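You operate a simulated robot arm through the tools that you are given. There is no shell and no other tool. Be economical: measure what you need, move in short steps, check, and stop when the job is done.

You run a simulated robot arm. Do the job below in one go: nothing can be reset, and whatever is moved stays where it is left.

## Task
Put things in order on the table top. At the end: the clear water bottle is in the blue bowl; the red mug is on the cream board; the brown egg from the table top stands where the red mug stood; the white dates jar stands where the clear water bottle stood; whatever was shut is shut again. Leave all else as you found it, and nothing knocked over. Set down upright: red mug.

It is judged by the outcome, as a careful person would: the job done as asked, and still so three seconds after it is handed in. It fails if anything else is knocked over, pushed out of place, dropped, spilled or broken.

## Robot
A 7-joint arm with a two-finger parallel gripper, fixed in place. Base frame: the origin is at the foot of the arm, x ahead of it, y to its left, z up; the work surface is at about z = 0.75. Lengths are in m, angles in degrees, forces in N, time in s.
With the tool pointing down near the work surface it reaches from about 0.3 to 0.68 m from the base axis. Its first joint turns from -66.0 to 66.0 degrees. Payload 1.57 kg.
The tool frame sits at the grasp point between the pads (the TCP): z along the fingers, y along the line on which they close. The tips reach 0.03 m beyond it. Largest opening 0.11 m; finger width 0.024, thickness 0.012; the body of the gripper, 0.048 by 0.112 m, starts 0.078 m behind the TCP.
Orientation is told as [roll, pitch, yaw] about the base's x, y, z axes, in that order, counted from this pose: with the fingers straight down and closing along the base's y, the tool's x points along the base's -x, its y along +y and its z along -z.

## Interface
- The arm moves only by the tool arm_command. Its argument "targets" is a list of rows, each a list of 7 numbers: the shift along the tool's x, y, z in m, then the turn, a rotation vector about the tool's x, y, z in degrees, then the gripper command, from -1 (fully open) to 1 (shut), values between in proportion. In form: [[dx, dy, dz, ax, ay, az, jaw], ...]. A call has 1 to 8 rows; each row shifts and turns the commanded pose from where the row before left it, along the tool's axes as they then stand. A row lasts 0.2 s, in which the tool goes at most 0.05 m and 8.6 degrees; a call with a longer step from one row to the next is refused whole, and so is a gripper value outside its range. Where a pose cannot be reached the arm comes as near as it can. A force on the tool above 40 N (or 10 N above the force at the start of the call, whichever is more), or a blocked arm, ends the call early, and 0.2 s more pass. Each finger travels about 0.108 m/s and halts on what it meets, pressing with about 37 N; the grip force reading is that of the motor and also rises with nothing between the fingers. The clock runs only during rows and for 0.2 s after the last one: add rows that do not move to give the fingers time. It gives the time, the measured TCP pose, the force on the tool (base axes), the opening and the grip force at its end, in the units of the frame above (readings bear some noise), with the torque about the TCP (base axes, N m) and any sound that the robot's microphone picked up.
- Cameras (640 x 400 px; columns grow to the right, rows downward): "scene" is fixed at [0.1653, -0.4356, 1.3947]; the picture's right is [0.49, -0.87, 0.00], its down [-0.69, -0.38, -0.62] and it looks along [0.54, 0.30, -0.79] (base axes); focal length 274 px, centre (320, 200). "wrist" rides on the gripper at [0.07, 0.016, -0.141] in the tool frame; the picture's right is [-0.23, 0.97, 0.00], its down [-0.86, -0.20, -0.48] and it looks along [-0.47, -0.11, 0.88] (tool axes); focal length 222 px, centre (320, 200). There is no depth. A picture from a camera that has moved, and an enlarged one, comes with that camera's place and axes in the base frame and with its lens. The place of the scene camera against the robot may be out by one fixed shift of up to 0.025 m in any direction.
- capture(camera): a new picture of that camera. No time passes.
- enlarge(camera, box): a new picture of the part [left, top, right, bottom] of that camera's present view, enlarged. No time passes.
- hand_in(): hands the job in; it is judged then, once.

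Work in short steps. Places have to be worked out from the pictures, the camera data and where the tool is seen: move nearer, look again, correct. Check each grasp and each placing, and mend what went wrong. You have 120 turns and 68 pictures in all, those below and enlarged ones among them. Open the gripper and draw the arm clear of the work before you hand the job in, unless the task says otherwise; then end with one line.

The tools are called after "Emit:" as a command line: name --pt "numbers of a row" for each row, then --argument value for the rest, lists and objects as JSON in quotes. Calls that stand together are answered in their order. arm_command: Moves the arm, as the interface text tells. Its arguments: {"type":"object","properties":{"targets":{"type":"array","items":{"type":"array","items":{"type":"number"}}}},"required":["targets"]} The other tools are called the same way: capture (camera) takes a picture; enlarge (camera, box) takes an enlarged picture of a part of a camera's view; hand_in () hands the job in.

At the start:

```text
clock: 0.0
ee_pos: [0.3585, -0.0937, 1.0962]
orientation: [0.0, 0.1, 0.1]
force: [-0.4, 0.3, -0.5]
wrist_torque: [-0.02, 0.04, -0.01]
opening: 0.1099
gripper_force: 0.1
```

scene: 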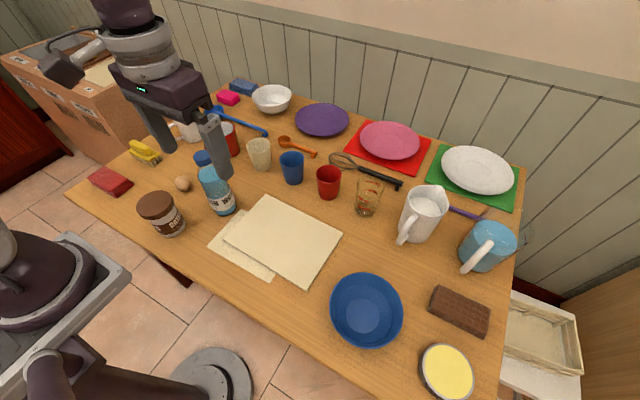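
wrist: 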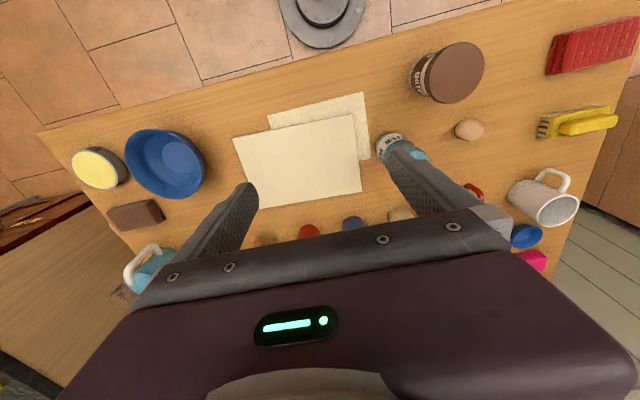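

I'll look closer at the left and right parts of the scene to identify objects.

Emit:
enlarge --camera "scene" --box '[80, 70, 300, 240]'

Emit:
enlarge --camera "scene" --box '[220, 100, 540, 400]'

```text
2.35 times, centred on (190, 155) of scene
camera zoom: at [0.1653, -0.4356, 1.3947], right [0.49, -0.87, 0.0], down [-0.69, -0.38, -0.62], along [0.54, 0.3, -0.79], focal length 645 px, centre (626, 306)
```

zoom: 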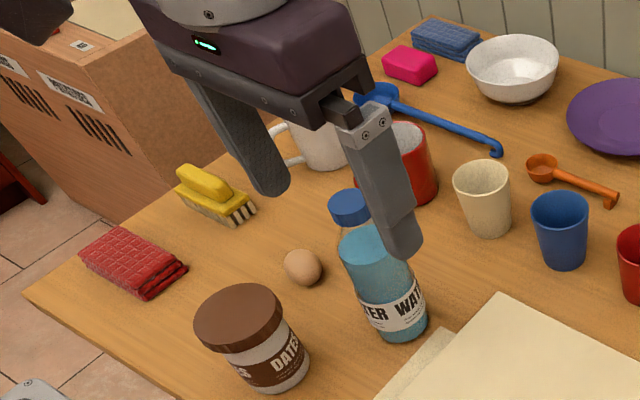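

```text
1.33 times, centred on (380, 250) of scene
camera zoom: at [0.1653, -0.4356, 1.3947], right [0.49, -0.87, 0.0], down [-0.69, -0.38, -0.62], along [0.54, 0.3, -0.79], focal length 365 px, centre (240, 133)
```

zoom: 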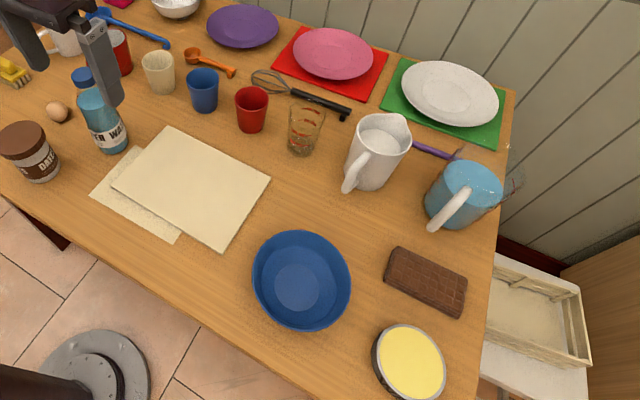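

The bottle estimates from both cameras agree at about (0.44, 0.043), with its top around z 0.955. I move above it at the same height and look again.

Emit:
arm_command --pt "-0.02 0.034 0 0 0 0 -1" --pt "-0.02 0.034 0 0 0 0 -1" --pt "-0.02 0.034 0 0 0 0 -1" --pt "-0.02 0.034 0 0 0 0 -1" --pt "0 0 0 0 0 0 -1"

Emit:
capture --camera "wrist"

Emit:
capture --camera "scene"

```text
clock: 1.2
ee_pos: [0.4397, 0.0431, 1.0971]
orientation: [0.1, 0.1, 0.1]
force: [0.2, -0.4, -0.6]
wrist_torque: [0.0, -0.03, 0.03]
opening: 0.1101
gripper_force: 0.1
```

```text
63 pictures are left
camera wrist: at [0.3703, 0.059, 1.2395], right [0.23, 0.97, 0.0], down [0.86, -0.2, 0.48], along [0.47, -0.11, -0.88], focal length 222 px, centre (320, 200)
```

wrist: 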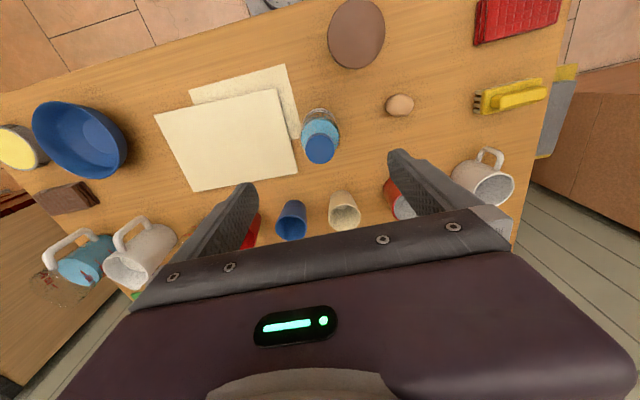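

```text
62 pictures are left
```

scene: 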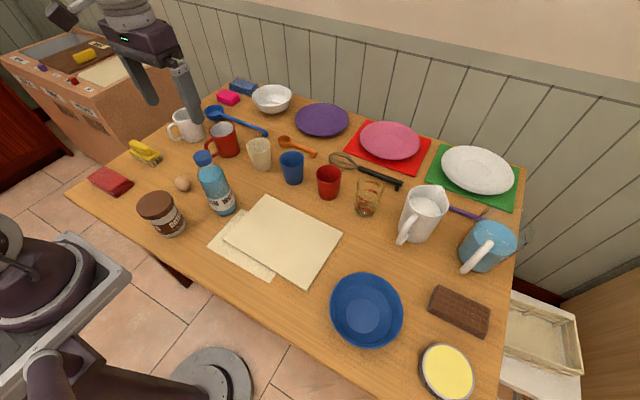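

Emit:
enlarge --camera "wrist" --box '[260, 60, 420, 170]'

Emit:
enlarge --camera "scene" --box '[120, 90, 300, 240]'

```text
3.64 times, centred on (340, 115) of wrist
camera zoom: at [0.3703, 0.059, 1.2395], right [0.23, 0.97, 0.0], down [0.86, -0.2, 0.48], along [0.47, -0.11, -0.88], focal length 808 px, centre (247, 509)
```

zoom: 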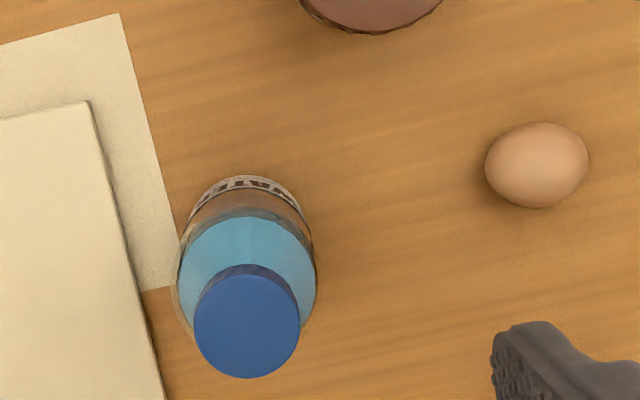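

```text
2.67 times, centred on (210, 165) of scene
camera zoom: at [0.1654, -0.4355, 1.3947], right [0.49, -0.87, 0.0], down [-0.69, -0.38, -0.62], along [0.54, 0.3, -0.79], focal length 731 px, centre (613, 293)
```

zoom: 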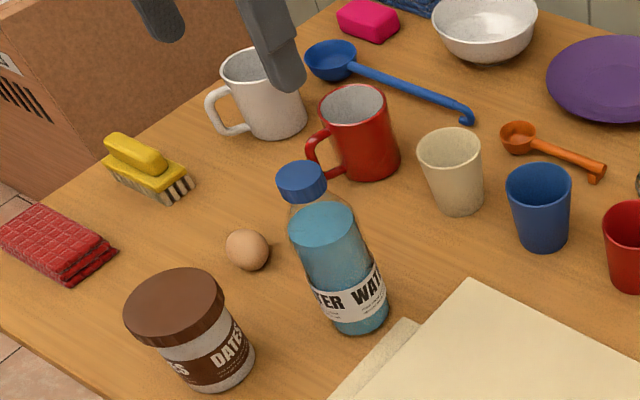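

Bottle axis is at about (0.450, 0.040), its body reaching full width below about z 0.90. I descend to z 0.887 with the jaws open.

Emit:
arm_command --pt "-0.01 -0.003 0.03 0 0 0 -1" --pt "0 0 0.04 0 0 0 -1" --pt "0 0 0.04 0 0 0 -1" --pt "0 0 0.04 0 0 0 -1" --pt "0 0 0.03 0 0 0 -1" --pt "0 0 0.03 0 0 0 -1" --pt "0 0 0 0 0 0 -1"

Emit:
enlarge --camera "scene" --box '[120, 90, 300, 240]'

Emit:
capture --camera "wrist"

```text
clock: 2.8
ee_pos: [0.4503, 0.0395, 0.8861]
orientation: [-0.1, 0.0, 0.0]
force: [1.0, -0.7, 0.6]
wrist_torque: [0.0, -0.03, 0.01]
opening: 0.11
gripper_force: 0.1
```

```text
2.67 times, centred on (210, 165) of scene
camera zoom: at [0.1653, -0.4356, 1.3947], right [0.49, -0.87, 0.0], down [-0.69, -0.38, -0.62], along [0.54, 0.3, -0.79], focal length 731 px, centre (613, 293)
```

zoom: 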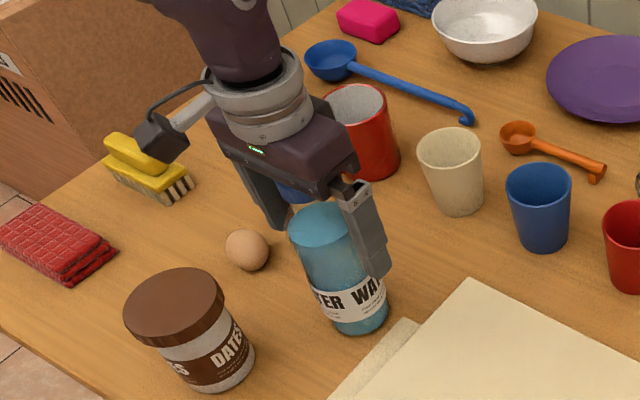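

```text
58 pictures are left
camera wrist: at [0.3802, 0.0553, 1.0287], right [0.23, 0.97, 0.0], down [0.85, -0.2, 0.48], along [0.47, -0.11, -0.88], focal length 222 px, centre (320, 200)
```

wrist: 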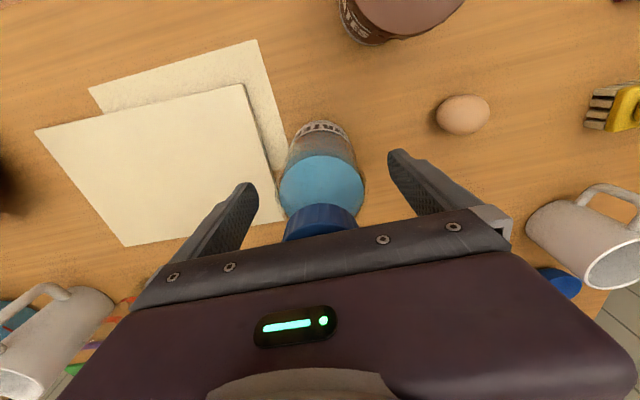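

Bottle sits between the fingers, clear of the body. Closing.

Emit:
arm_command --pt "0 0 0 0 0 0 0" --pt "0 0 0 0 0 0 1" --pt "0 0 0 0 0 0 1" --pt "0 0 0 0 0 0 1"

Emit:
capture --camera "wrist"

```text
clock: 3.8
ee_pos: [0.4494, 0.039, 0.8864]
orientation: [0.0, 0.1, -0.1]
force: [0.1, 0.6, -0.6]
wrist_torque: [-0.01, -0.05, 0.0]
opening: 0.0641
gripper_force: 37.5
```

```text
57 pictures are left
camera wrist: at [0.3802, 0.0553, 1.029], right [0.23, 0.97, 0.0], down [0.86, -0.2, 0.48], along [0.47, -0.11, -0.88], focal length 222 px, centre (320, 200)
```

wrist: 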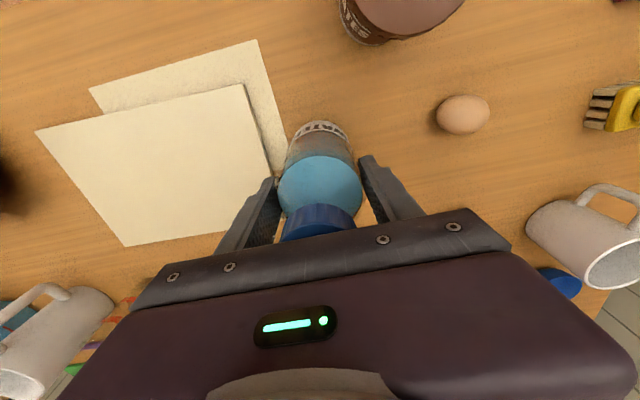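

Gripped at 0.064 m. Lift straight up.

Emit:
arm_command --pt "0 0 -0.01 0 0 0 1" --pt "0 0 -0.03 0 0 0 1" --pt "0 0 -0.04 0 0 0 1" --pt "0 0 -0.04 0 0 0 1" --pt "0 0 -0.04 0 0 0 1" --pt "0 0 0 0 0 0 1"

Emit:
capture --camera "scene"

```text
clock: 5.2
ee_pos: [0.448, 0.038, 1.0477]
orientation: [0.0, 0.0, 0.0]
force: [0.3, 0.2, -4.9]
wrist_torque: [-0.01, -0.01, 0.01]
opening: 0.0641
gripper_force: 37.0
```

```text
56 pictures are left
```

scene: 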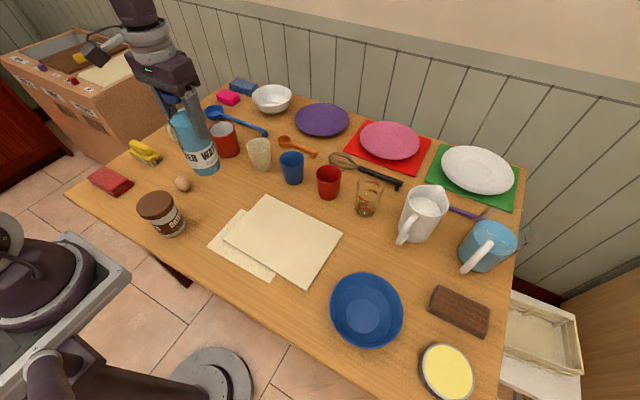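

Bottle held (about 5 N). Move toward the bowl and stop short to locate it with the wrist camera.

Emit:
arm_command --pt "0.01 -0.04 0 0 0 0 1" --pt "0.01 -0.04 0 0 0 0 1" --pt "0.01 -0.04 0 0 0 0 1" --pt "0.01 -0.04 0 0 0 0 1" --pt "0.01 -0.04 0 0 0 0 1" --pt "0.01 -0.04 0 0 0 0 1" --pt "0.01 -0.04 0 0 0 0 1" --pt "0 0 0 0 0 0 1"

Emit:
capture --camera "wrist"

Emit:
enlarge --camera "scene" --box '[280, 230, 500, 400]'

```text
clock: 7.0
ee_pos: [0.3783, -0.2421, 1.0436]
orientation: [0.0, 0.0, 0.0]
force: [-0.4, -0.3, -3.3]
wrist_torque: [0.0, 0.03, -0.03]
opening: 0.064
gripper_force: 36.9
```

```text
55 pictures are left
camera wrist: at [0.3094, -0.2256, 1.1874], right [0.23, 0.97, 0.0], down [0.86, -0.2, 0.48], along [0.47, -0.11, -0.88], focal length 222 px, centre (320, 200)
```

wrist: 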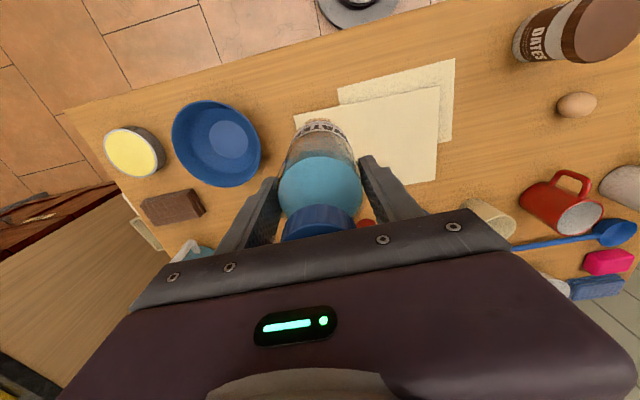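

```text
2.35 times, centred on (390, 315) of scene
camera zoom: at [0.1654, -0.4356, 1.3947], right [0.49, -0.87, 0.0], down [-0.69, -0.38, -0.62], along [0.54, 0.3, -0.79], focal length 645 px, centre (155, -71)
```

zoom: 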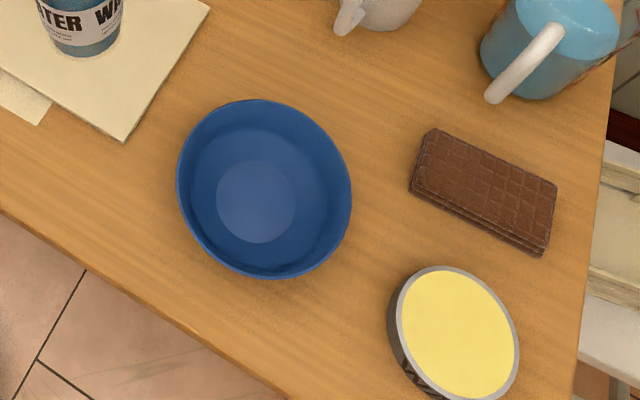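

The two cameras disagree by about 13 mm in y for the bowl, so I move nearer and compare bottle and bowl in the same pictures.

Emit:
arm_command --pt "0.003 -0.04 0 0 0 0 1" --pt "0.004 -0.04 0 0 0 0 1" --pt "0.004 -0.01 0 0 0 0 1" --pt "0 0 0 0 0 0 1"

Emit:
enlarge --camera "wrist" --box '[170, 60, 410, 220]'

Emit:
enlarge --camera "scene" --box '[280, 200, 460, 360]'

```text
clock: 8.0
ee_pos: [0.3679, -0.3316, 1.0452]
orientation: [0.0, 0.0, 0.0]
force: [0.7, 0.2, -4.4]
wrist_torque: [-0.02, -0.01, -0.03]
opening: 0.0639
gripper_force: 37.2
```

```text
2.50 times, centred on (290, 140) of wrist
camera zoom: at [0.2992, -0.315, 1.1872], right [0.23, 0.97, 0.0], down [0.86, -0.2, 0.48], along [0.47, -0.11, -0.88], focal length 555 px, centre (395, 350)
```

zoom: 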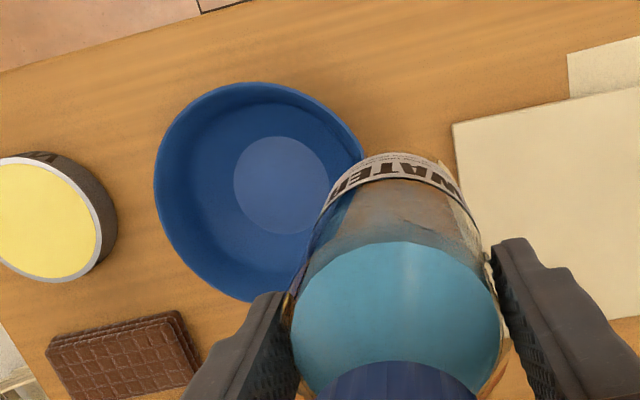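

```text
2.50 times, centred on (370, 280) of scene
camera zoom: at [0.1654, -0.4356, 1.3947], right [0.49, -0.87, 0.0], down [-0.69, -0.38, -0.62], along [0.54, 0.3, -0.79], focal length 685 px, centre (195, 0)
```

zoom: 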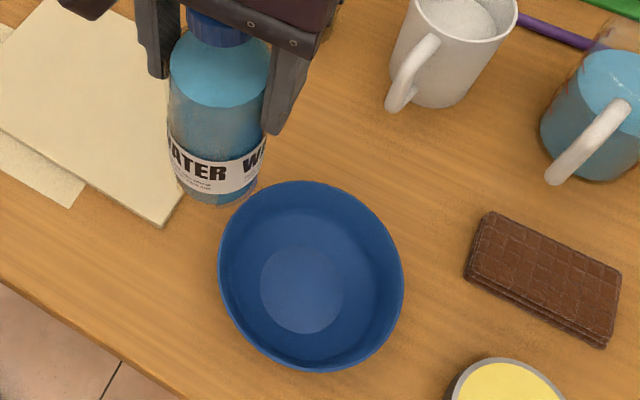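

Corrected estimates agree: bowl centre about (0.368, -0.421). Move over and lower until the bottle base is just above the rim.

Emit:
arm_command --pt "0 -0.045 0 0 0 0 1" --pt "0 -0.0445 0 0 0 0 1" --pt "0 0 0.03 0 0 0 1" --pt "0 0 0.03 0 0 0 1" --pt "0 0 0.03 0 0 0 1" --pt "0 0 0 0 0 0 1"

Emit:
enlarge --camera "wrist" --box '[210, 60, 450, 220]'

Emit:
enlarge --camera "scene" --box '[280, 200, 460, 360]'

```text
clock: 9.4
ee_pos: [0.3688, -0.4209, 0.9564]
orientation: [0.0, 0.0, 0.1]
force: [-0.4, -0.5, -5.3]
wrist_torque: [-0.01, -0.01, 0.01]
opening: 0.0642
gripper_force: 36.8
```

```text
2.50 times, centred on (330, 140) of wrist
camera zoom: at [0.2993, -0.4038, 1.0982], right [0.23, 0.97, 0.0], down [0.86, -0.2, 0.48], along [0.47, -0.11, -0.88], focal length 555 px, centre (295, 350)
```

zoom: 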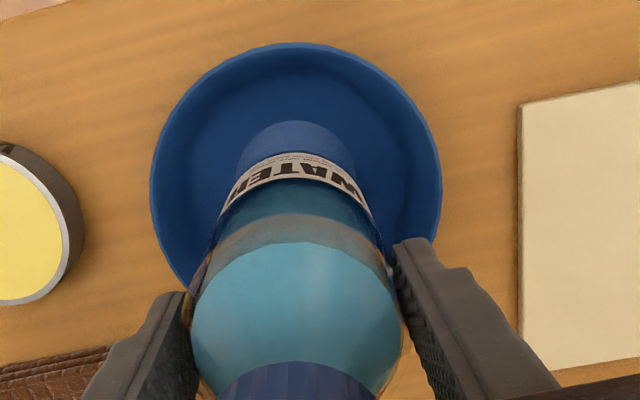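

```text
2.50 times, centred on (370, 280) of scene
camera zoom: at [0.1654, -0.4356, 1.3947], right [0.49, -0.87, 0.0], down [-0.69, -0.38, -0.62], along [0.54, 0.3, -0.79], focal length 685 px, centre (195, 0)
```

zoom: 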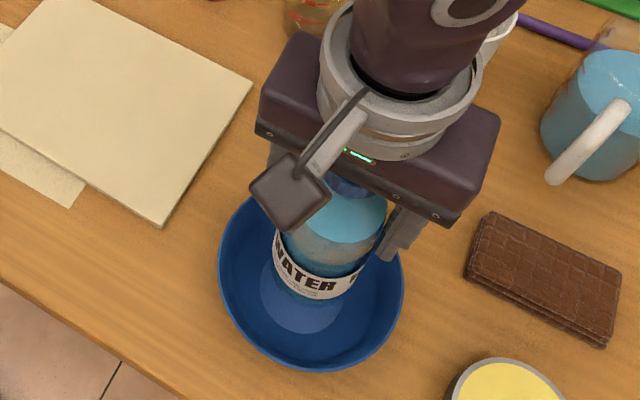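

Alignment looks good. Lower until light contact.

Emit:
arm_command --pt "0 0.002 0.02 0 0 0 1" --pt "0 0 0.02 0 0 0 1" --pt "0 0 0.012 0 0 0 1" --pt "0 0 0.004 0 0 0 1" --pt "0 0 0 0 0 0 1"

```text
clock: 10.6
ee_pos: [0.3685, -0.419, 0.9008]
orientation: [0.0, 0.0, 0.0]
force: [-0.2, -0.3, -5.4]
wrist_torque: [-0.03, -0.01, -0.03]
opening: 0.0642
gripper_force: 37.1
```

No contact yet (force still -5.4). Continue in small steps.

Emit:
arm_command --pt "0 0 0.002 0 0 0 1" --pt "0 0 0.002 0 0 0 1" --pt "0 0 0.002 0 0 0 1" --pt "0 0 0 0 0 0 1"

Emit:
enlarge --camera "wrist" --box '[210, 60, 450, 220]'

```text
clock: 11.6
ee_pos: [0.3689, -0.4179, 0.8938]
orientation: [0.0, 0.0, -0.1]
force: [0.7, 0.1, -3.7]
wrist_torque: [0.02, -0.01, 0.0]
opening: 0.0642
gripper_force: 37.3
```

```text
2.50 times, centred on (330, 140) of wrist
camera zoom: at [0.2993, -0.4025, 1.0365], right [0.23, 0.97, 0.0], down [0.86, -0.2, 0.48], along [0.47, -0.11, -0.88], focal length 555 px, centre (295, 350)
```

zoom: 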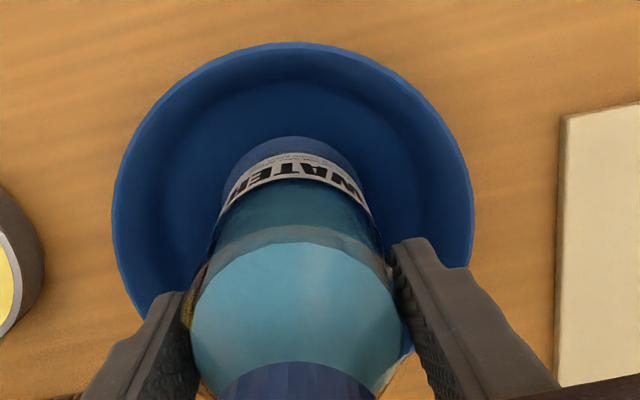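

Centred well. Continue down by millimetres until the force rises.

Emit:
arm_command --pt "0 0 0.001 0 0 0 1" --pt "0 0 0.001 0 0 0 1" --pt "0 0 0.001 0 0 0 1" --pt "0 0 0 0 0 0 1"

```text
clock: 12.6
ee_pos: [0.3693, -0.42, 0.8926]
orientation: [-0.2, -0.1, 0.0]
force: [0.7, 4.9, 28.3]
wrist_torque: [0.54, -0.15, 0.3]
opening: 0.0643
gripper_force: 37.2
```

Firm contact. Back off 1.5 mm, then open slowly.

Emit:
arm_command --pt "0 0 -0.0015 0 0 0 1" --pt "0 0 0 0 0 0 1" --pt "0 0 0 0 0 0 1"

```text
clock: 13.4
ee_pos: [0.3678, -0.4192, 0.8924]
orientation: [-0.1, 0.0, 0.0]
force: [3.5, -2.4, 7.6]
wrist_torque: [-0.41, -0.52, -0.01]
opening: 0.0639
gripper_force: 36.8
```

Emit:
arm_command --pt "0 0 0 0 0 0 -0.1" --pt "0 0 0 0 0 0 -0.2" --pt "0 0 0 0 0 0 -0.3" --pt "0 0 0 0 0 0 -0.6" --pt "0 0 0 0 0 0 -1" --pt "0 0 0 0 0 0 -1"

Emit:
enlarge --camera "scene" --box '[280, 200, 460, 360]'

```text
clock: 14.8
ee_pos: [0.3682, -0.4186, 0.8918]
orientation: [0.0, 0.1, 0.0]
force: [-0.2, 0.7, 0.4]
wrist_torque: [-0.03, -0.01, 0.0]
opening: 0.1101
gripper_force: 0.1
```

```text
2.50 times, centred on (370, 280) of scene
camera zoom: at [0.1653, -0.4356, 1.3947], right [0.49, -0.87, 0.0], down [-0.69, -0.38, -0.62], along [0.54, 0.3, -0.79], focal length 685 px, centre (195, 0)
```

zoom: 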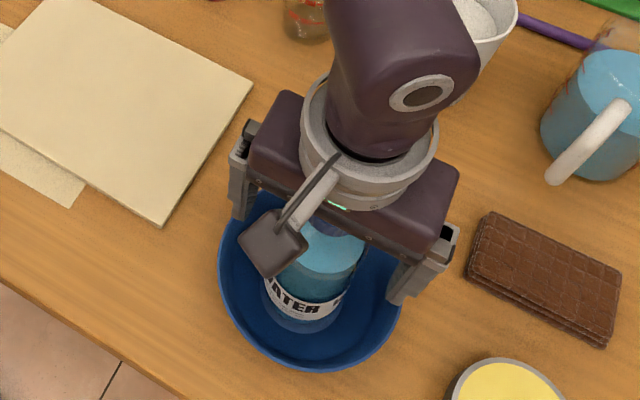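

Bottle stands on the bowl floor. Raise straight up.

Emit:
arm_command --pt "0 0 -0.02 0 0 0 -1" --pt "0 0 -0.04 0 0 0 -1" --pt "0 0 -0.04 0 0 0 -1" --pt "0 0 -0.04 0 0 0 -1" --pt "0 0 -0.04 0 0 0 -1" --pt "0 0.04 -0.02 0 0 0 -1" --pt "0 0.045 0 0 0 0 -1" --pt "0 0.045 0 0 0 0 -1"

Emit:
capture --camera "scene"

```text
clock: 16.6
ee_pos: [0.3673, -0.2873, 1.0935]
orientation: [0.0, 0.0, -0.1]
force: [-0.2, 0.1, -0.2]
wrist_torque: [-0.03, -0.02, -0.02]
opening: 0.11
gripper_force: 0.1
```

```text
47 pictures are left
```

scene: 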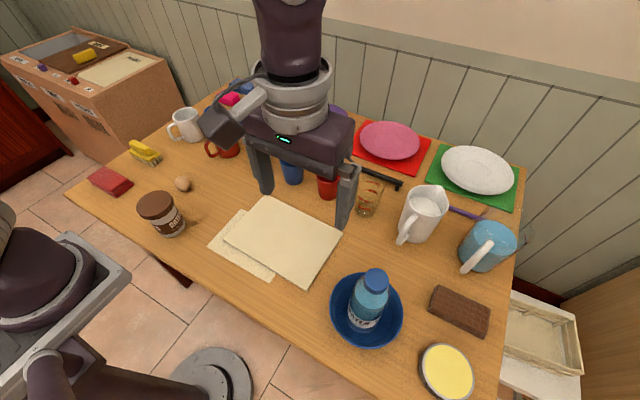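

Bottle is in the bowl, upright. Now travel toward the jar.

Emit:
arm_command --pt "0 0.045 0 0 0 0 -1" --pt "0 0.045 0 0 0 0 -1" --pt "0.005 0.045 0 0 0 0 -1" --pt "0.005 0.045 0 0 0 0 -1" --pt "0.01 0.045 0 0 0 0 -1" --pt "0.01 0.045 0 0 0 0 -1" --pt "0.01 0.045 0 0 0 0 -1" --pt "0 0.02 0 0 0 0 -1"

Emit:
capture --camera "wrist"

```text
clock: 18.4
ee_pos: [0.3282, 0.0464, 1.0925]
orientation: [-0.1, 0.0, 0.0]
force: [0.1, -0.3, 0.8]
wrist_torque: [-0.01, -0.04, 0.02]
opening: 0.1101
gripper_force: 0.1
```

```text
46 pictures are left
camera wrist: at [0.259, 0.0632, 1.2344], right [0.23, 0.97, 0.0], down [0.86, -0.2, 0.48], along [0.47, -0.11, -0.88], focal length 222 px, centre (320, 200)
```

wrist: 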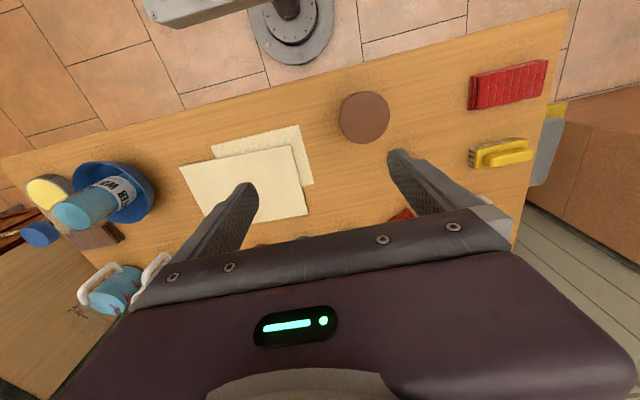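

Jar lid centre about (0.331, 0.119), lid about 0.082 wide. Move over it, lower part way and check.

Emit:
arm_command --pt "-0.001 0.036 0 0 0 0 -1" --pt "-0.001 0.036 0 0 0 0 -1" --pt "0 0 0.04 0 0 0 -1" --pt "0 0 0.04 0 0 0 -1" --pt "0 0 0.04 0 0 0 -1" --pt "0 0 0 0 0 0 -1"

Emit:
capture --camera "wrist"

Emit:
enlarge --camera "scene" --box '[80, 130, 260, 260]'

```text
clock: 19.8
ee_pos: [0.33, 0.1177, 0.9722]
orientation: [0.0, 0.0, 0.0]
force: [-0.1, 0.4, -0.2]
wrist_torque: [0.01, -0.04, 0.0]
opening: 0.1101
gripper_force: 0.0
```

```text
45 pictures are left
camera wrist: at [0.2609, 0.1341, 1.1146], right [0.23, 0.97, 0.0], down [0.86, -0.2, 0.48], along [0.47, -0.11, -0.88], focal length 222 px, centre (320, 200)
```

wrist: 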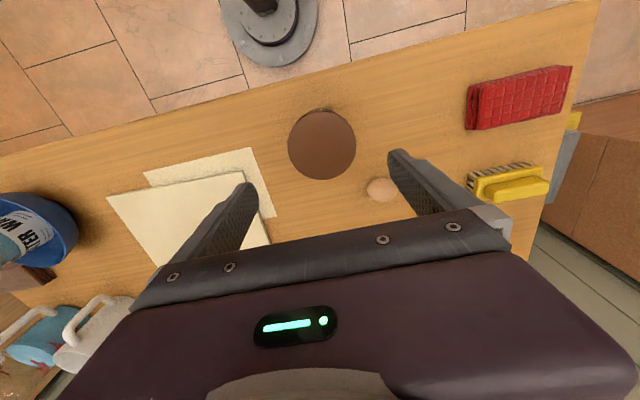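

```text
3.08 times, centred on (170, 195) of scene
camera zoom: at [0.1653, -0.4355, 1.3947], right [0.49, -0.87, 0.0], down [-0.69, -0.38, -0.62], along [0.54, 0.3, -0.79], focal length 843 px, centre (782, 215)
```

zoom: 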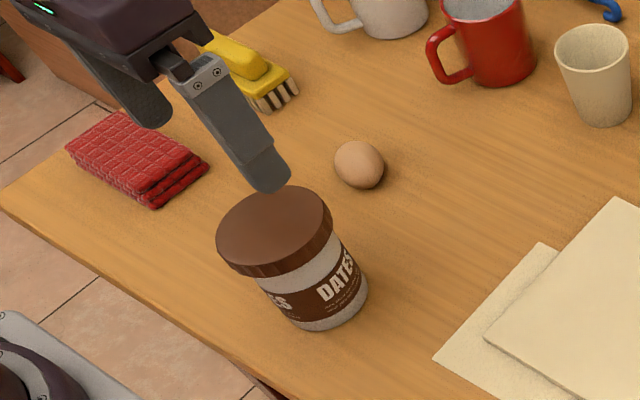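

Consistent: lid centre (0.330, 0.120), top z about 0.85. Descend to z 0.835 and close.

Emit:
arm_command --pt "0 0.002 0.04 0 0 0 -1" --pt "0 0 0.04 0 0 0 -1" --pt "0 0 0.035 0 0 0 -1" --pt "0 0 0.022 0 0 0 -1" --pt "0 0 0 0 0 0 -1"

Emit:
capture --camera "wrist"

Emit:
enlarge --camera "scene" --box '[80, 130, 260, 260]'

```text
clock: 21.0
ee_pos: [0.33, 0.1184, 0.8359]
orientation: [0.1, 0.0, 0.0]
force: [-0.3, 0.4, 0.7]
wrist_torque: [0.01, 0.0, -0.05]
opening: 0.11
gripper_force: 0.0
```

```text
43 pictures are left
camera wrist: at [0.2611, 0.1361, 0.978], right [0.23, 0.97, 0.0], down [0.85, -0.2, 0.48], along [0.47, -0.11, -0.88], focal length 222 px, centre (320, 200)
```

wrist: 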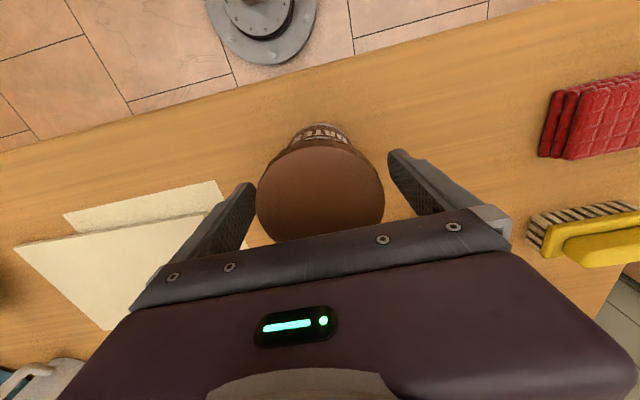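

```text
3.08 times, centred on (170, 195) of scene
camera zoom: at [0.1653, -0.4356, 1.3947], right [0.49, -0.87, 0.0], down [-0.69, -0.38, -0.62], along [0.54, 0.3, -0.79], focal length 843 px, centre (782, 215)
```

zoom: 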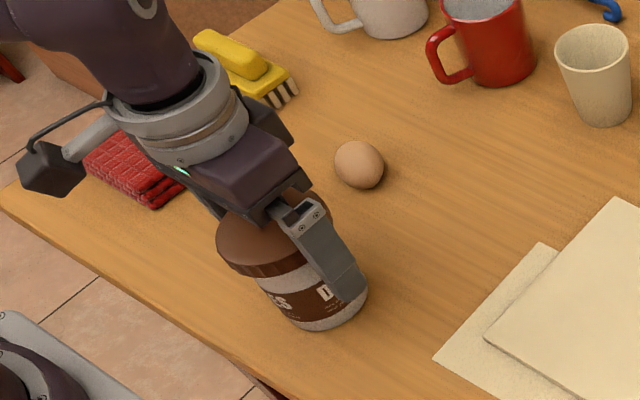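

Lid centre appears a few mm nearer the base; nudge and close.

Emit:
arm_command --pt "0.004 0.001 0 0 0 0 -1" --pt "0 0 0 0 0 0 -0.6" --pt "0 0 0 0 0 0 1" --pt "0 0 0 0 0 0 1" --pt "0 0 0 0 0 0 1"

```text
clock: 22.2
ee_pos: [0.3258, 0.1202, 0.836]
orientation: [0.1, 0.1, 0.0]
force: [-0.2, -1.1, 1.4]
wrist_torque: [-0.04, 0.03, 0.0]
opening: 0.0747
gripper_force: 36.7
```

Gripped at 0.075 m. Lift 4 cm slowly and check the whole jar comes along.

Emit:
arm_command --pt "0 0 -0.005 0 0 0 1" --pt "0 0 -0.01 0 0 0 1" --pt "0 0 -0.025 0 0 0 1" --pt "0 0 0 0 0 0 1"

Emit:
enlarge --camera "scene" --box '[80, 130, 260, 260]'

Emit:
capture --camera "wrist"

```text
clock: 23.2
ee_pos: [0.3254, 0.1217, 0.8752]
orientation: [0.0, 0.0, -0.1]
force: [-0.3, 0.4, -3.5]
wrist_torque: [0.01, -0.01, 0.0]
opening: 0.075
gripper_force: 37.5
```

```text
3.08 times, centred on (170, 195) of scene
camera zoom: at [0.1654, -0.4355, 1.3947], right [0.49, -0.87, 0.0], down [-0.69, -0.38, -0.62], along [0.54, 0.3, -0.79], focal length 843 px, centre (782, 215)
```

zoom: 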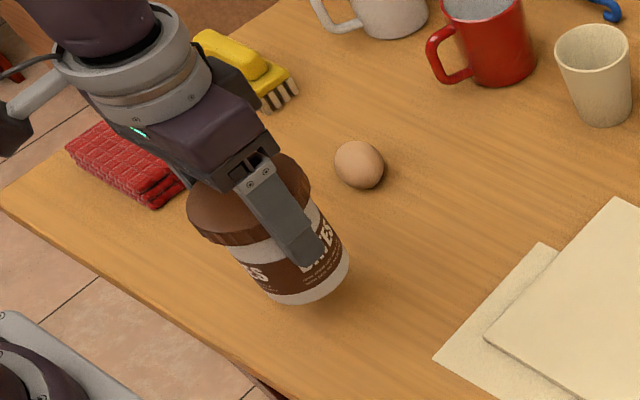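

```text
40 pictures are left
camera wrist: at [0.257, 0.1372, 1.0187], right [0.23, 0.97, 0.0], down [0.86, -0.2, 0.48], along [0.47, -0.11, -0.88], focal length 222 px, centre (320, 200)
```

wrist: 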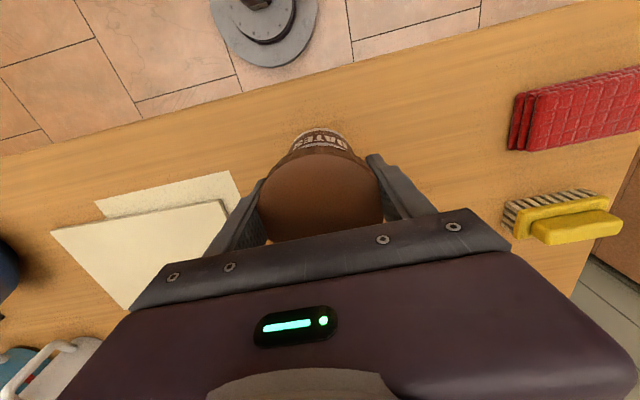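

Whole jar is lifted. Carry it to the bottle's old spot (0.451, 0.039), lowering to about 2 cm above.

Emit:
arm_command --pt "0 0 -0.03 0 0 0 1" --pt "0 -0.03 0 0 0 0 1" --pt "-0.025 -0.03 0 0 0 0 1" --pt "-0.035 -0.022 0 0 0 0 1" --pt "-0.035 0 0 0 0 0 1" --pt "-0.03 0 0 0 0 0 1" --pt "0 0 0.04 0 0 0 1" --pt "0 0 0 0 0 0 1"

Emit:
enlarge --camera "scene" --box '[120, 90, 300, 240]'

Emit:
capture --camera "wrist"

```text
clock: 25.0
ee_pos: [0.4523, 0.0392, 0.8649]
orientation: [0.0, 0.0, 0.0]
force: [-0.7, 0.0, -3.3]
wrist_torque: [0.02, 0.02, -0.02]
opening: 0.0743
gripper_force: 36.9
```

```text
2.67 times, centred on (210, 165) of scene
camera zoom: at [0.1654, -0.4356, 1.3947], right [0.49, -0.87, 0.0], down [-0.69, -0.38, -0.62], along [0.54, 0.3, -0.79], focal length 731 px, centre (613, 293)
```

zoom: 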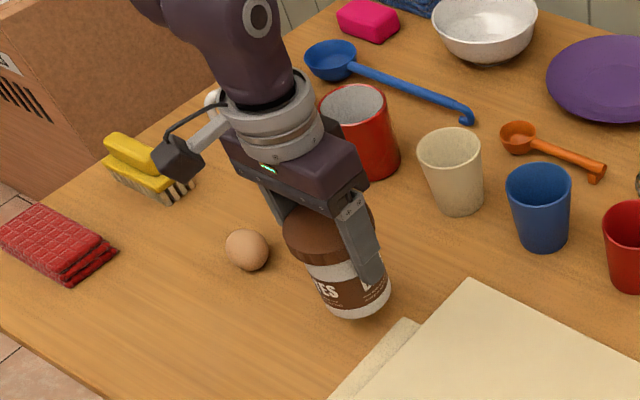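

```text
38 pictures are left
camera wrist: at [0.3824, 0.0551, 1.0076], right [0.23, 0.97, 0.0], down [0.86, -0.2, 0.48], along [0.47, -0.11, -0.88], focal length 222 px, centre (320, 200)
```

wrist: 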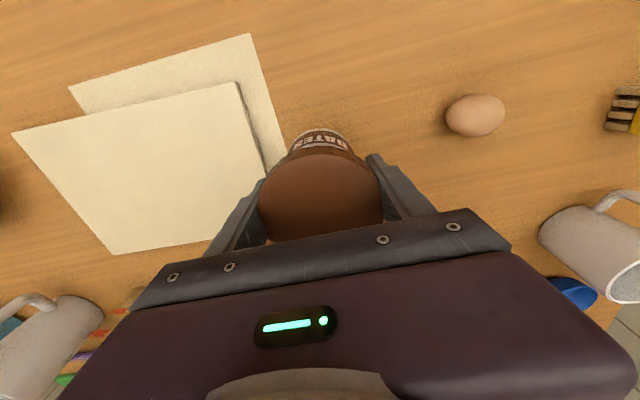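

Lower to just above contact, then feel for the table.

Emit:
arm_command --pt "0 0 0.015 0 0 0 1" --pt "0 0 0.01 0 0 0 1" --pt "0 0 0.002 0 0 0 1" --pt "0 0 0.001 0 0 0 1" --pt "0 0 0 0 0 0 1"

```text
clock: 26.2
ee_pos: [0.4513, 0.0381, 0.8378]
orientation: [0.0, 0.1, 0.1]
force: [0.5, 0.8, -2.2]
wrist_torque: [0.0, -0.04, 0.01]
opening: 0.0746
gripper_force: 36.9
```

Emit:
arm_command --pt "0 0 0.001 0 0 0 1" --pt "0 0 0.001 0 0 0 1" --pt "0 0 0 0 0 0 1"

```text
clock: 27.0
ee_pos: [0.4506, 0.0397, 0.836]
orientation: [0.0, 0.0, -0.1]
force: [-0.5, 0.2, -0.4]
wrist_torque: [0.09, 0.06, -0.01]
opening: 0.0744
gripper_force: 37.4
```

Contact is starting (weight gone). One more millimetre-fraction and release gradually.

Emit:
arm_command --pt "0 0 0.0005 0 0 0 1" --pt "0 0 0 0 0 0 -0.3" --pt "0 0 0 0 0 0 -0.4" --pt "0 0 0 0 0 0 -0.5" --pt "0 0 0 0 0 0 -1" --pt "0 0 0 0 0 0 -1"

Emit:
capture --camera "wrist"

```text
clock: 28.4
ee_pos: [0.4519, 0.0385, 0.8351]
orientation: [0.0, 0.0, 0.1]
force: [0.7, -0.5, 0.6]
wrist_torque: [-0.01, 0.0, -0.01]
opening: 0.1099
gripper_force: 0.0
```

```text
37 pictures are left
camera wrist: at [0.3816, 0.0556, 0.9779], right [0.23, 0.97, 0.0], down [0.86, -0.2, 0.48], along [0.47, -0.11, -0.88], focal length 222 px, centre (320, 200)
```

wrist: 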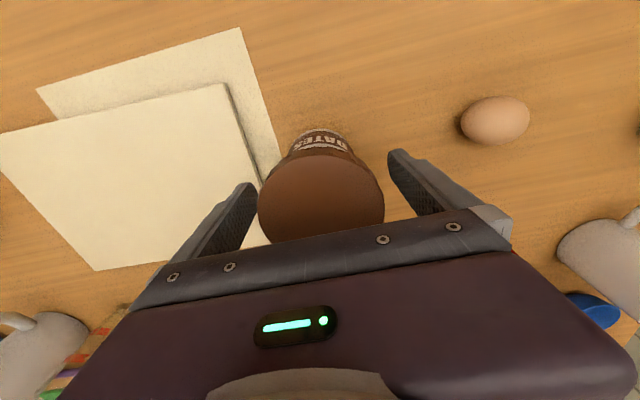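

Jar placed. Raise and go look at the mug.

Emit:
arm_command --pt "0 0 -0.02 0 0 0 -1" --pt "0 0 -0.04 0 0 0 -1" --pt "0 0 -0.04 0 0 0 -1" --pt "0 0 -0.04 0 0 0 -1" --pt "0 0 -0.04 0 0 0 -1" --pt "-0.02 0.04 -0.02 0 0 0 -1" --pt "-0.02 0.04 0 0 0 0 -1" --pt "0 0 0 0 0 0 -1"

Emit:
capture --camera "wrist"

Emit:
enlarge --camera "scene" --box '[120, 90, 300, 240]'

```text
clock: 30.2
ee_pos: [0.4928, 0.1194, 1.0339]
orientation: [0.0, -0.1, 0.0]
force: [-0.6, -0.2, 0.5]
wrist_torque: [0.01, 0.02, -0.02]
opening: 0.11
gripper_force: 0.1
```

```text
36 pictures are left
camera wrist: at [0.4226, 0.1363, 1.1769], right [0.23, 0.97, 0.0], down [0.86, -0.2, 0.48], along [0.47, -0.11, -0.88], focal length 222 px, centre (320, 200)
```

wrist: 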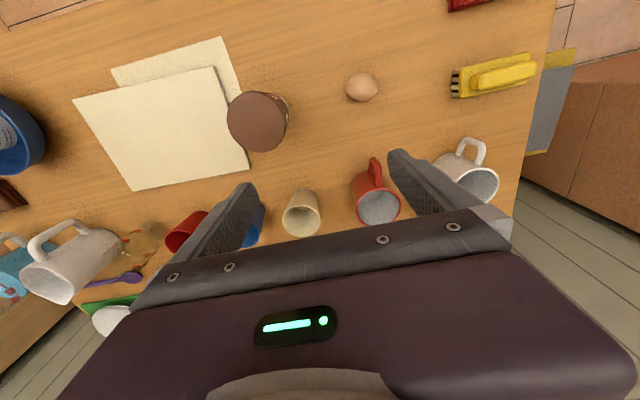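

```text
2.67 times, centred on (210, 165) of scene
camera zoom: at [0.1654, -0.4355, 1.3947], right [0.49, -0.87, 0.0], down [-0.69, -0.38, -0.62], along [0.54, 0.3, -0.79], focal length 731 px, centre (613, 293)
```

zoom: 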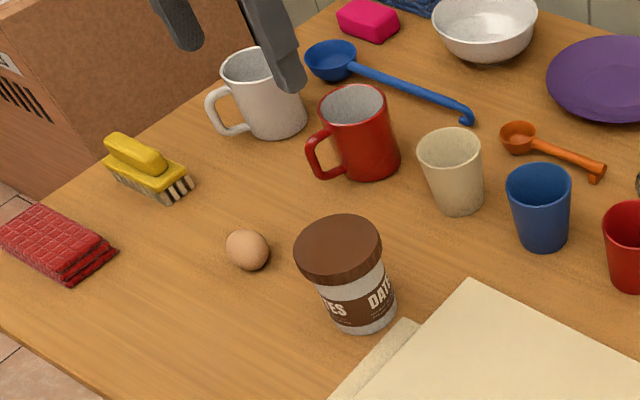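

Mug rim centre about (0.639, 0.188), handle pointing toward the base (−x), so closing along y is right. Move above it at z 0.95.

Emit:
arm_command --pt "-0.035 0.017 0.01 0 0 0 -1" --pt "-0.035 0.017 0.02 0 0 0 -1" --pt "-0.035 0.017 0.02 0 0 0 -1" --pt "-0.041 0.018 0.02 0 0 0 -1" --pt "0 0 0 0 0 0 -1"

Emit:
capture --camera "wrist"

Emit:
enlarge --camera "scene" --box '[140, 70, 320, 220]'

```text
clock: 31.4
ee_pos: [0.6389, 0.1886, 0.9639]
orientation: [0.0, 0.1, 0.1]
force: [0.4, 0.2, 0.6]
wrist_torque: [0.0, -0.02, -0.01]
opening: 0.1099
gripper_force: 0.0
```

```text
34 pictures are left
camera wrist: at [0.569, 0.2045, 1.1062], right [0.23, 0.97, 0.0], down [0.86, -0.2, 0.48], along [0.46, -0.11, -0.88], focal length 222 px, centre (320, 200)
```

wrist: 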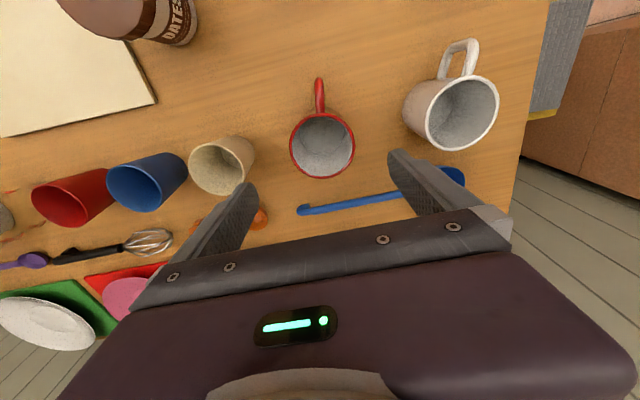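

```text
2.67 times, centred on (230, 145) of scene
camera zoom: at [0.1653, -0.4356, 1.3947], right [0.49, -0.87, 0.0], down [-0.69, -0.38, -0.62], along [0.54, 0.3, -0.79], focal length 731 px, centre (560, 347)
```

zoom: 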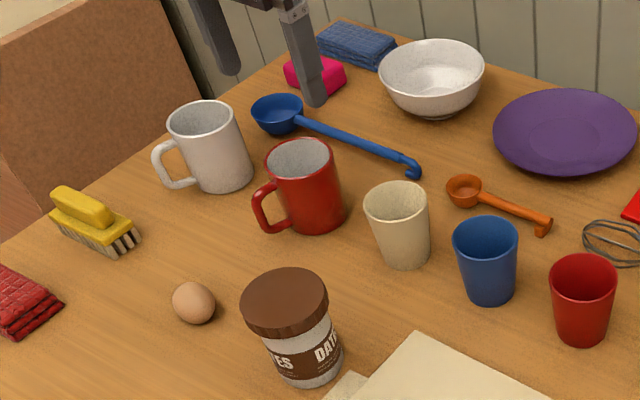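

Mug axis refined to about (0.636, 0.190). Descend to z 0.818.

Emit:
arm_command --pt "0.003 0.001 0.03 0 0 0 -1" --pt "0 0 0.04 0 0 0 -1" --pt "0 0 0.04 0 0 0 -1" --pt "0 0 0.036 0 0 0 -1" --pt "0 0 0 0 0 0 -1"

Emit:
capture --camera "wrist"

Emit:
enlarge --camera "scene" --box '[140, 70, 320, 220]'

```text
clock: 32.6
ee_pos: [0.6334, 0.1888, 0.8192]
orientation: [0.0, 0.0, 0.0]
force: [-0.3, 0.6, 0.2]
wrist_torque: [0.0, 0.0, 0.0]
opening: 0.1099
gripper_force: 0.1
```

```text
32 pictures are left
camera wrist: at [0.5644, 0.2056, 0.9615], right [0.23, 0.97, 0.0], down [0.86, -0.2, 0.48], along [0.47, -0.11, -0.88], focal length 222 px, centre (320, 200)
```

wrist: 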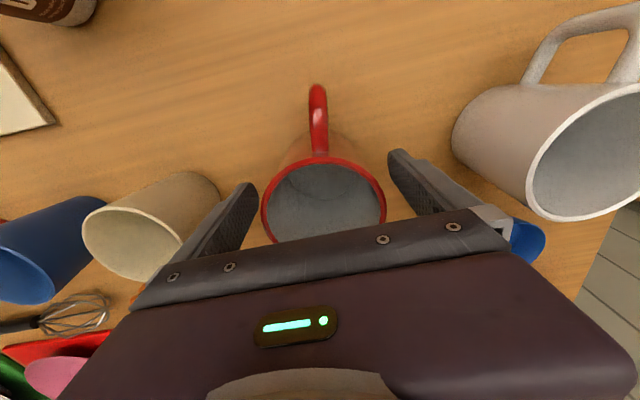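

```text
2.67 times, centred on (230, 145) of scene
camera zoom: at [0.1653, -0.4356, 1.3947], right [0.49, -0.87, 0.0], down [-0.69, -0.38, -0.62], along [0.54, 0.3, -0.79], focal length 731 px, centre (560, 347)
```

zoom: 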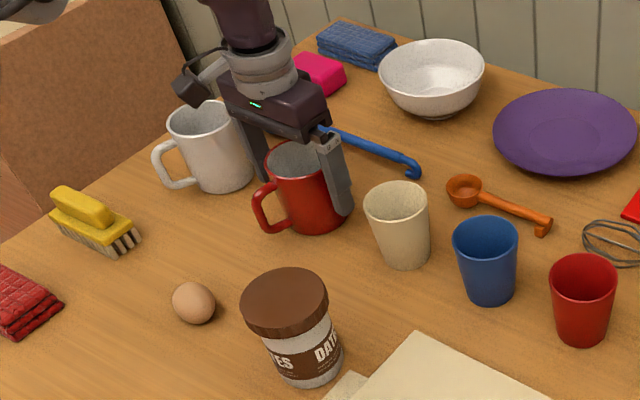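

Mug is between the fingers. Nudge 2 mm and close.

Emit:
arm_command --pt "0.002 0.002 0 0 0 0 -1" --pt "0 0 0 0 0 0 -0.5" --pt "0 0 0 0 0 0 1" --pt "0 0 0 0 0 0 1" --pt "0 0 0 0 0 0 1"

```text
clock: 33.8
ee_pos: [0.632, 0.1896, 0.8186]
orientation: [0.0, 0.0, -0.1]
force: [-1.0, -0.1, 1.3]
wrist_torque: [-0.17, 0.01, -0.04]
opening: 0.0723
gripper_force: 37.0
```

Gripped at 0.072 m. Lift.

Emit:
arm_command --pt "0 0 -0.01 0 0 0 1" --pt "0 0 -0.03 0 0 0 1" --pt "0 0 -0.04 0 0 0 1" --pt "0 0 -0.04 0 0 0 1" --pt "0 0 -0.04 0 0 0 1" --pt "0 0 -0.03 0 0 0 1" --pt "0 0 0 0 0 0 1"

Emit:
capture --camera "scene"

```text
clock: 35.4
ee_pos: [0.6318, 0.1922, 1.0096]
orientation: [0.0, 0.1, 0.0]
force: [0.5, 0.0, -2.9]
wrist_torque: [0.03, 0.01, 0.03]
opening: 0.0714
gripper_force: 37.2
```

```text
30 pictures are left
```

scene: 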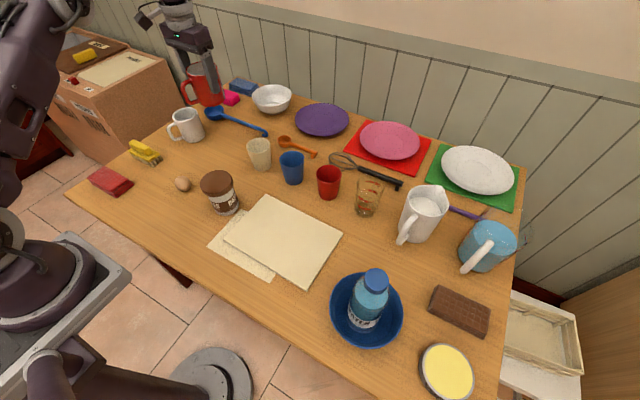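

Mug held. Carry it high to over the board, near (0.45, -0.16).

Emit:
arm_command --pt "0.0225 -0.044 0 0 0 0 1" --pt "0.0225 -0.044 0 0 0 0 1" --pt "0.0225 -0.044 0 0 0 0 1" --pt "0.0225 -0.044 0 0 0 0 1" --pt "0.0225 -0.044 0 0 0 0 1" --pt "0.0225 -0.044 0 0 0 0 1" --pt "0.0225 -0.044 0 0 0 0 1" --pt "0.0225 -0.044 0 0 0 0 1"

Emit:
capture --camera "wrist"

Emit:
capture --camera "scene"

```text
clock: 37.2
ee_pos: [0.4518, -0.1605, 1.0105]
orientation: [0.1, 0.0, 0.2]
force: [0.7, -0.2, -2.6]
wrist_torque: [0.03, -0.02, 0.02]
opening: 0.0711
gripper_force: 37.2
```

```text
29 pictures are left
camera wrist: at [0.3821, -0.144, 1.1521], right [0.23, 0.97, 0.0], down [0.86, -0.2, 0.48], along [0.47, -0.11, -0.88], focal length 222 px, centre (320, 200)
```

wrist: 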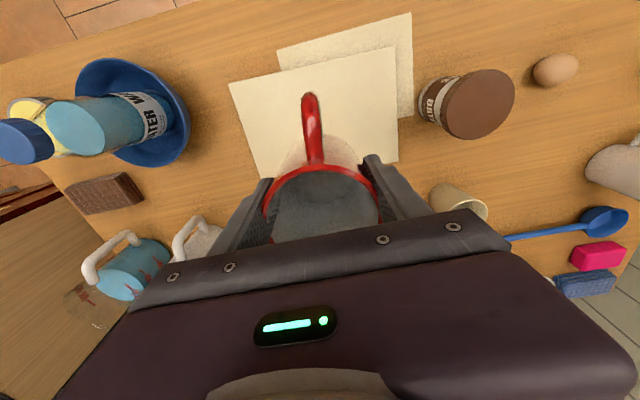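

```text
28 pictures are left
```

scene: 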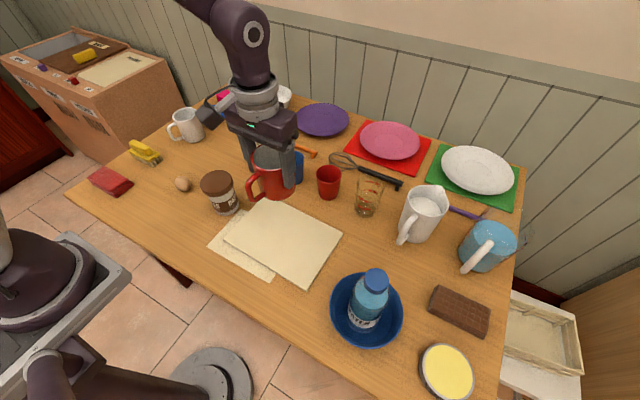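

Board centre computes to (0.451, -0.160) — right below. Lower to near contact.

Emit:
arm_command --pt "0 0 0.04 0 0 0 1" --pt "0 0 0.04 0 0 0 1" --pt "0 0 0.04 0 0 0 1" --pt "0 0 0.03 0 0 0 1" --pt "0 0 0.01 0 0 0 1" --pt "0 0 0 0 0 0 1"

Emit:
enlarge --camera "scene" --box '[190, 150, 370, 300]'

```text
clock: 38.6
ee_pos: [0.4533, -0.1598, 0.8497]
orientation: [0.1, 0.0, 0.0]
force: [0.4, 0.5, -3.3]
wrist_torque: [-0.04, -0.03, 0.03]
opening: 0.0711
gripper_force: 37.4
```

```text
2.67 times, centred on (280, 225) of scene
camera zoom: at [0.1654, -0.4356, 1.3947], right [0.49, -0.87, 0.0], down [-0.69, -0.38, -0.62], along [0.54, 0.3, -0.79], focal length 731 px, centre (427, 133)
```

zoom: 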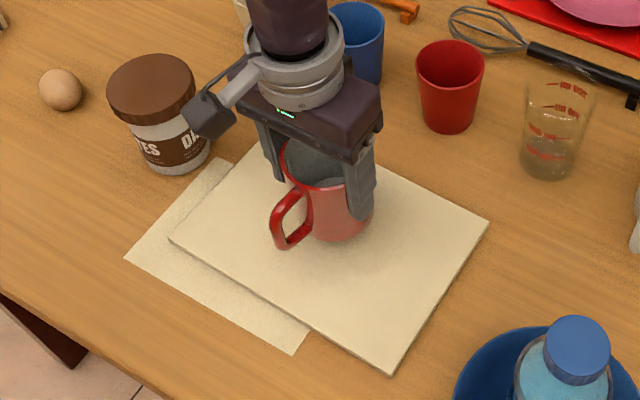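

Emit:
arm_command --pt "0 0 0.006 0 0 0 1" --pt "0 0 0.004 0 0 0 1" --pt "0 0 0.002 0 0 0 1" --pt "0 0 0.002 0 0 0 1" --pt "0 0 0 0 0 0 1"

```text
clock: 39.8
ee_pos: [0.4532, -0.1606, 0.8357]
orientation: [0.0, 0.0, -0.1]
force: [-0.1, -0.5, -3.3]
wrist_torque: [0.01, 0.02, 0.02]
opening: 0.0711
gripper_force: 37.4
```

Still free at z 0.8357. Continue by 1.5 mm steps.

Emit:
arm_command --pt "0 0 0.0015 0 0 0 1" --pt "0 0 0.0015 0 0 0 1" --pt "0 0 0.0015 0 0 0 1" --pt "0 0 0 0 0 0 1"

```text
clock: 40.8
ee_pos: [0.4528, -0.1605, 0.8301]
orientation: [0.0, -0.1, 0.0]
force: [0.3, 1.0, -3.1]
wrist_torque: [-0.03, 0.0, 0.02]
opening: 0.0708
gripper_force: 36.8
```

Emit:
arm_command --pt "0 0 0.001 0 0 0 1" --pt "0 0 0.001 0 0 0 1" --pt "0 0 0.001 0 0 0 1" --pt "0 0 0 0 0 0 1"

```text
clock: 41.8
ee_pos: [0.453, -0.1614, 0.8294]
orientation: [-0.1, -0.1, 0.0]
force: [0.3, -0.8, 22.9]
wrist_torque: [0.12, -0.13, -0.34]
opening: 0.0705
gripper_force: 37.1
```

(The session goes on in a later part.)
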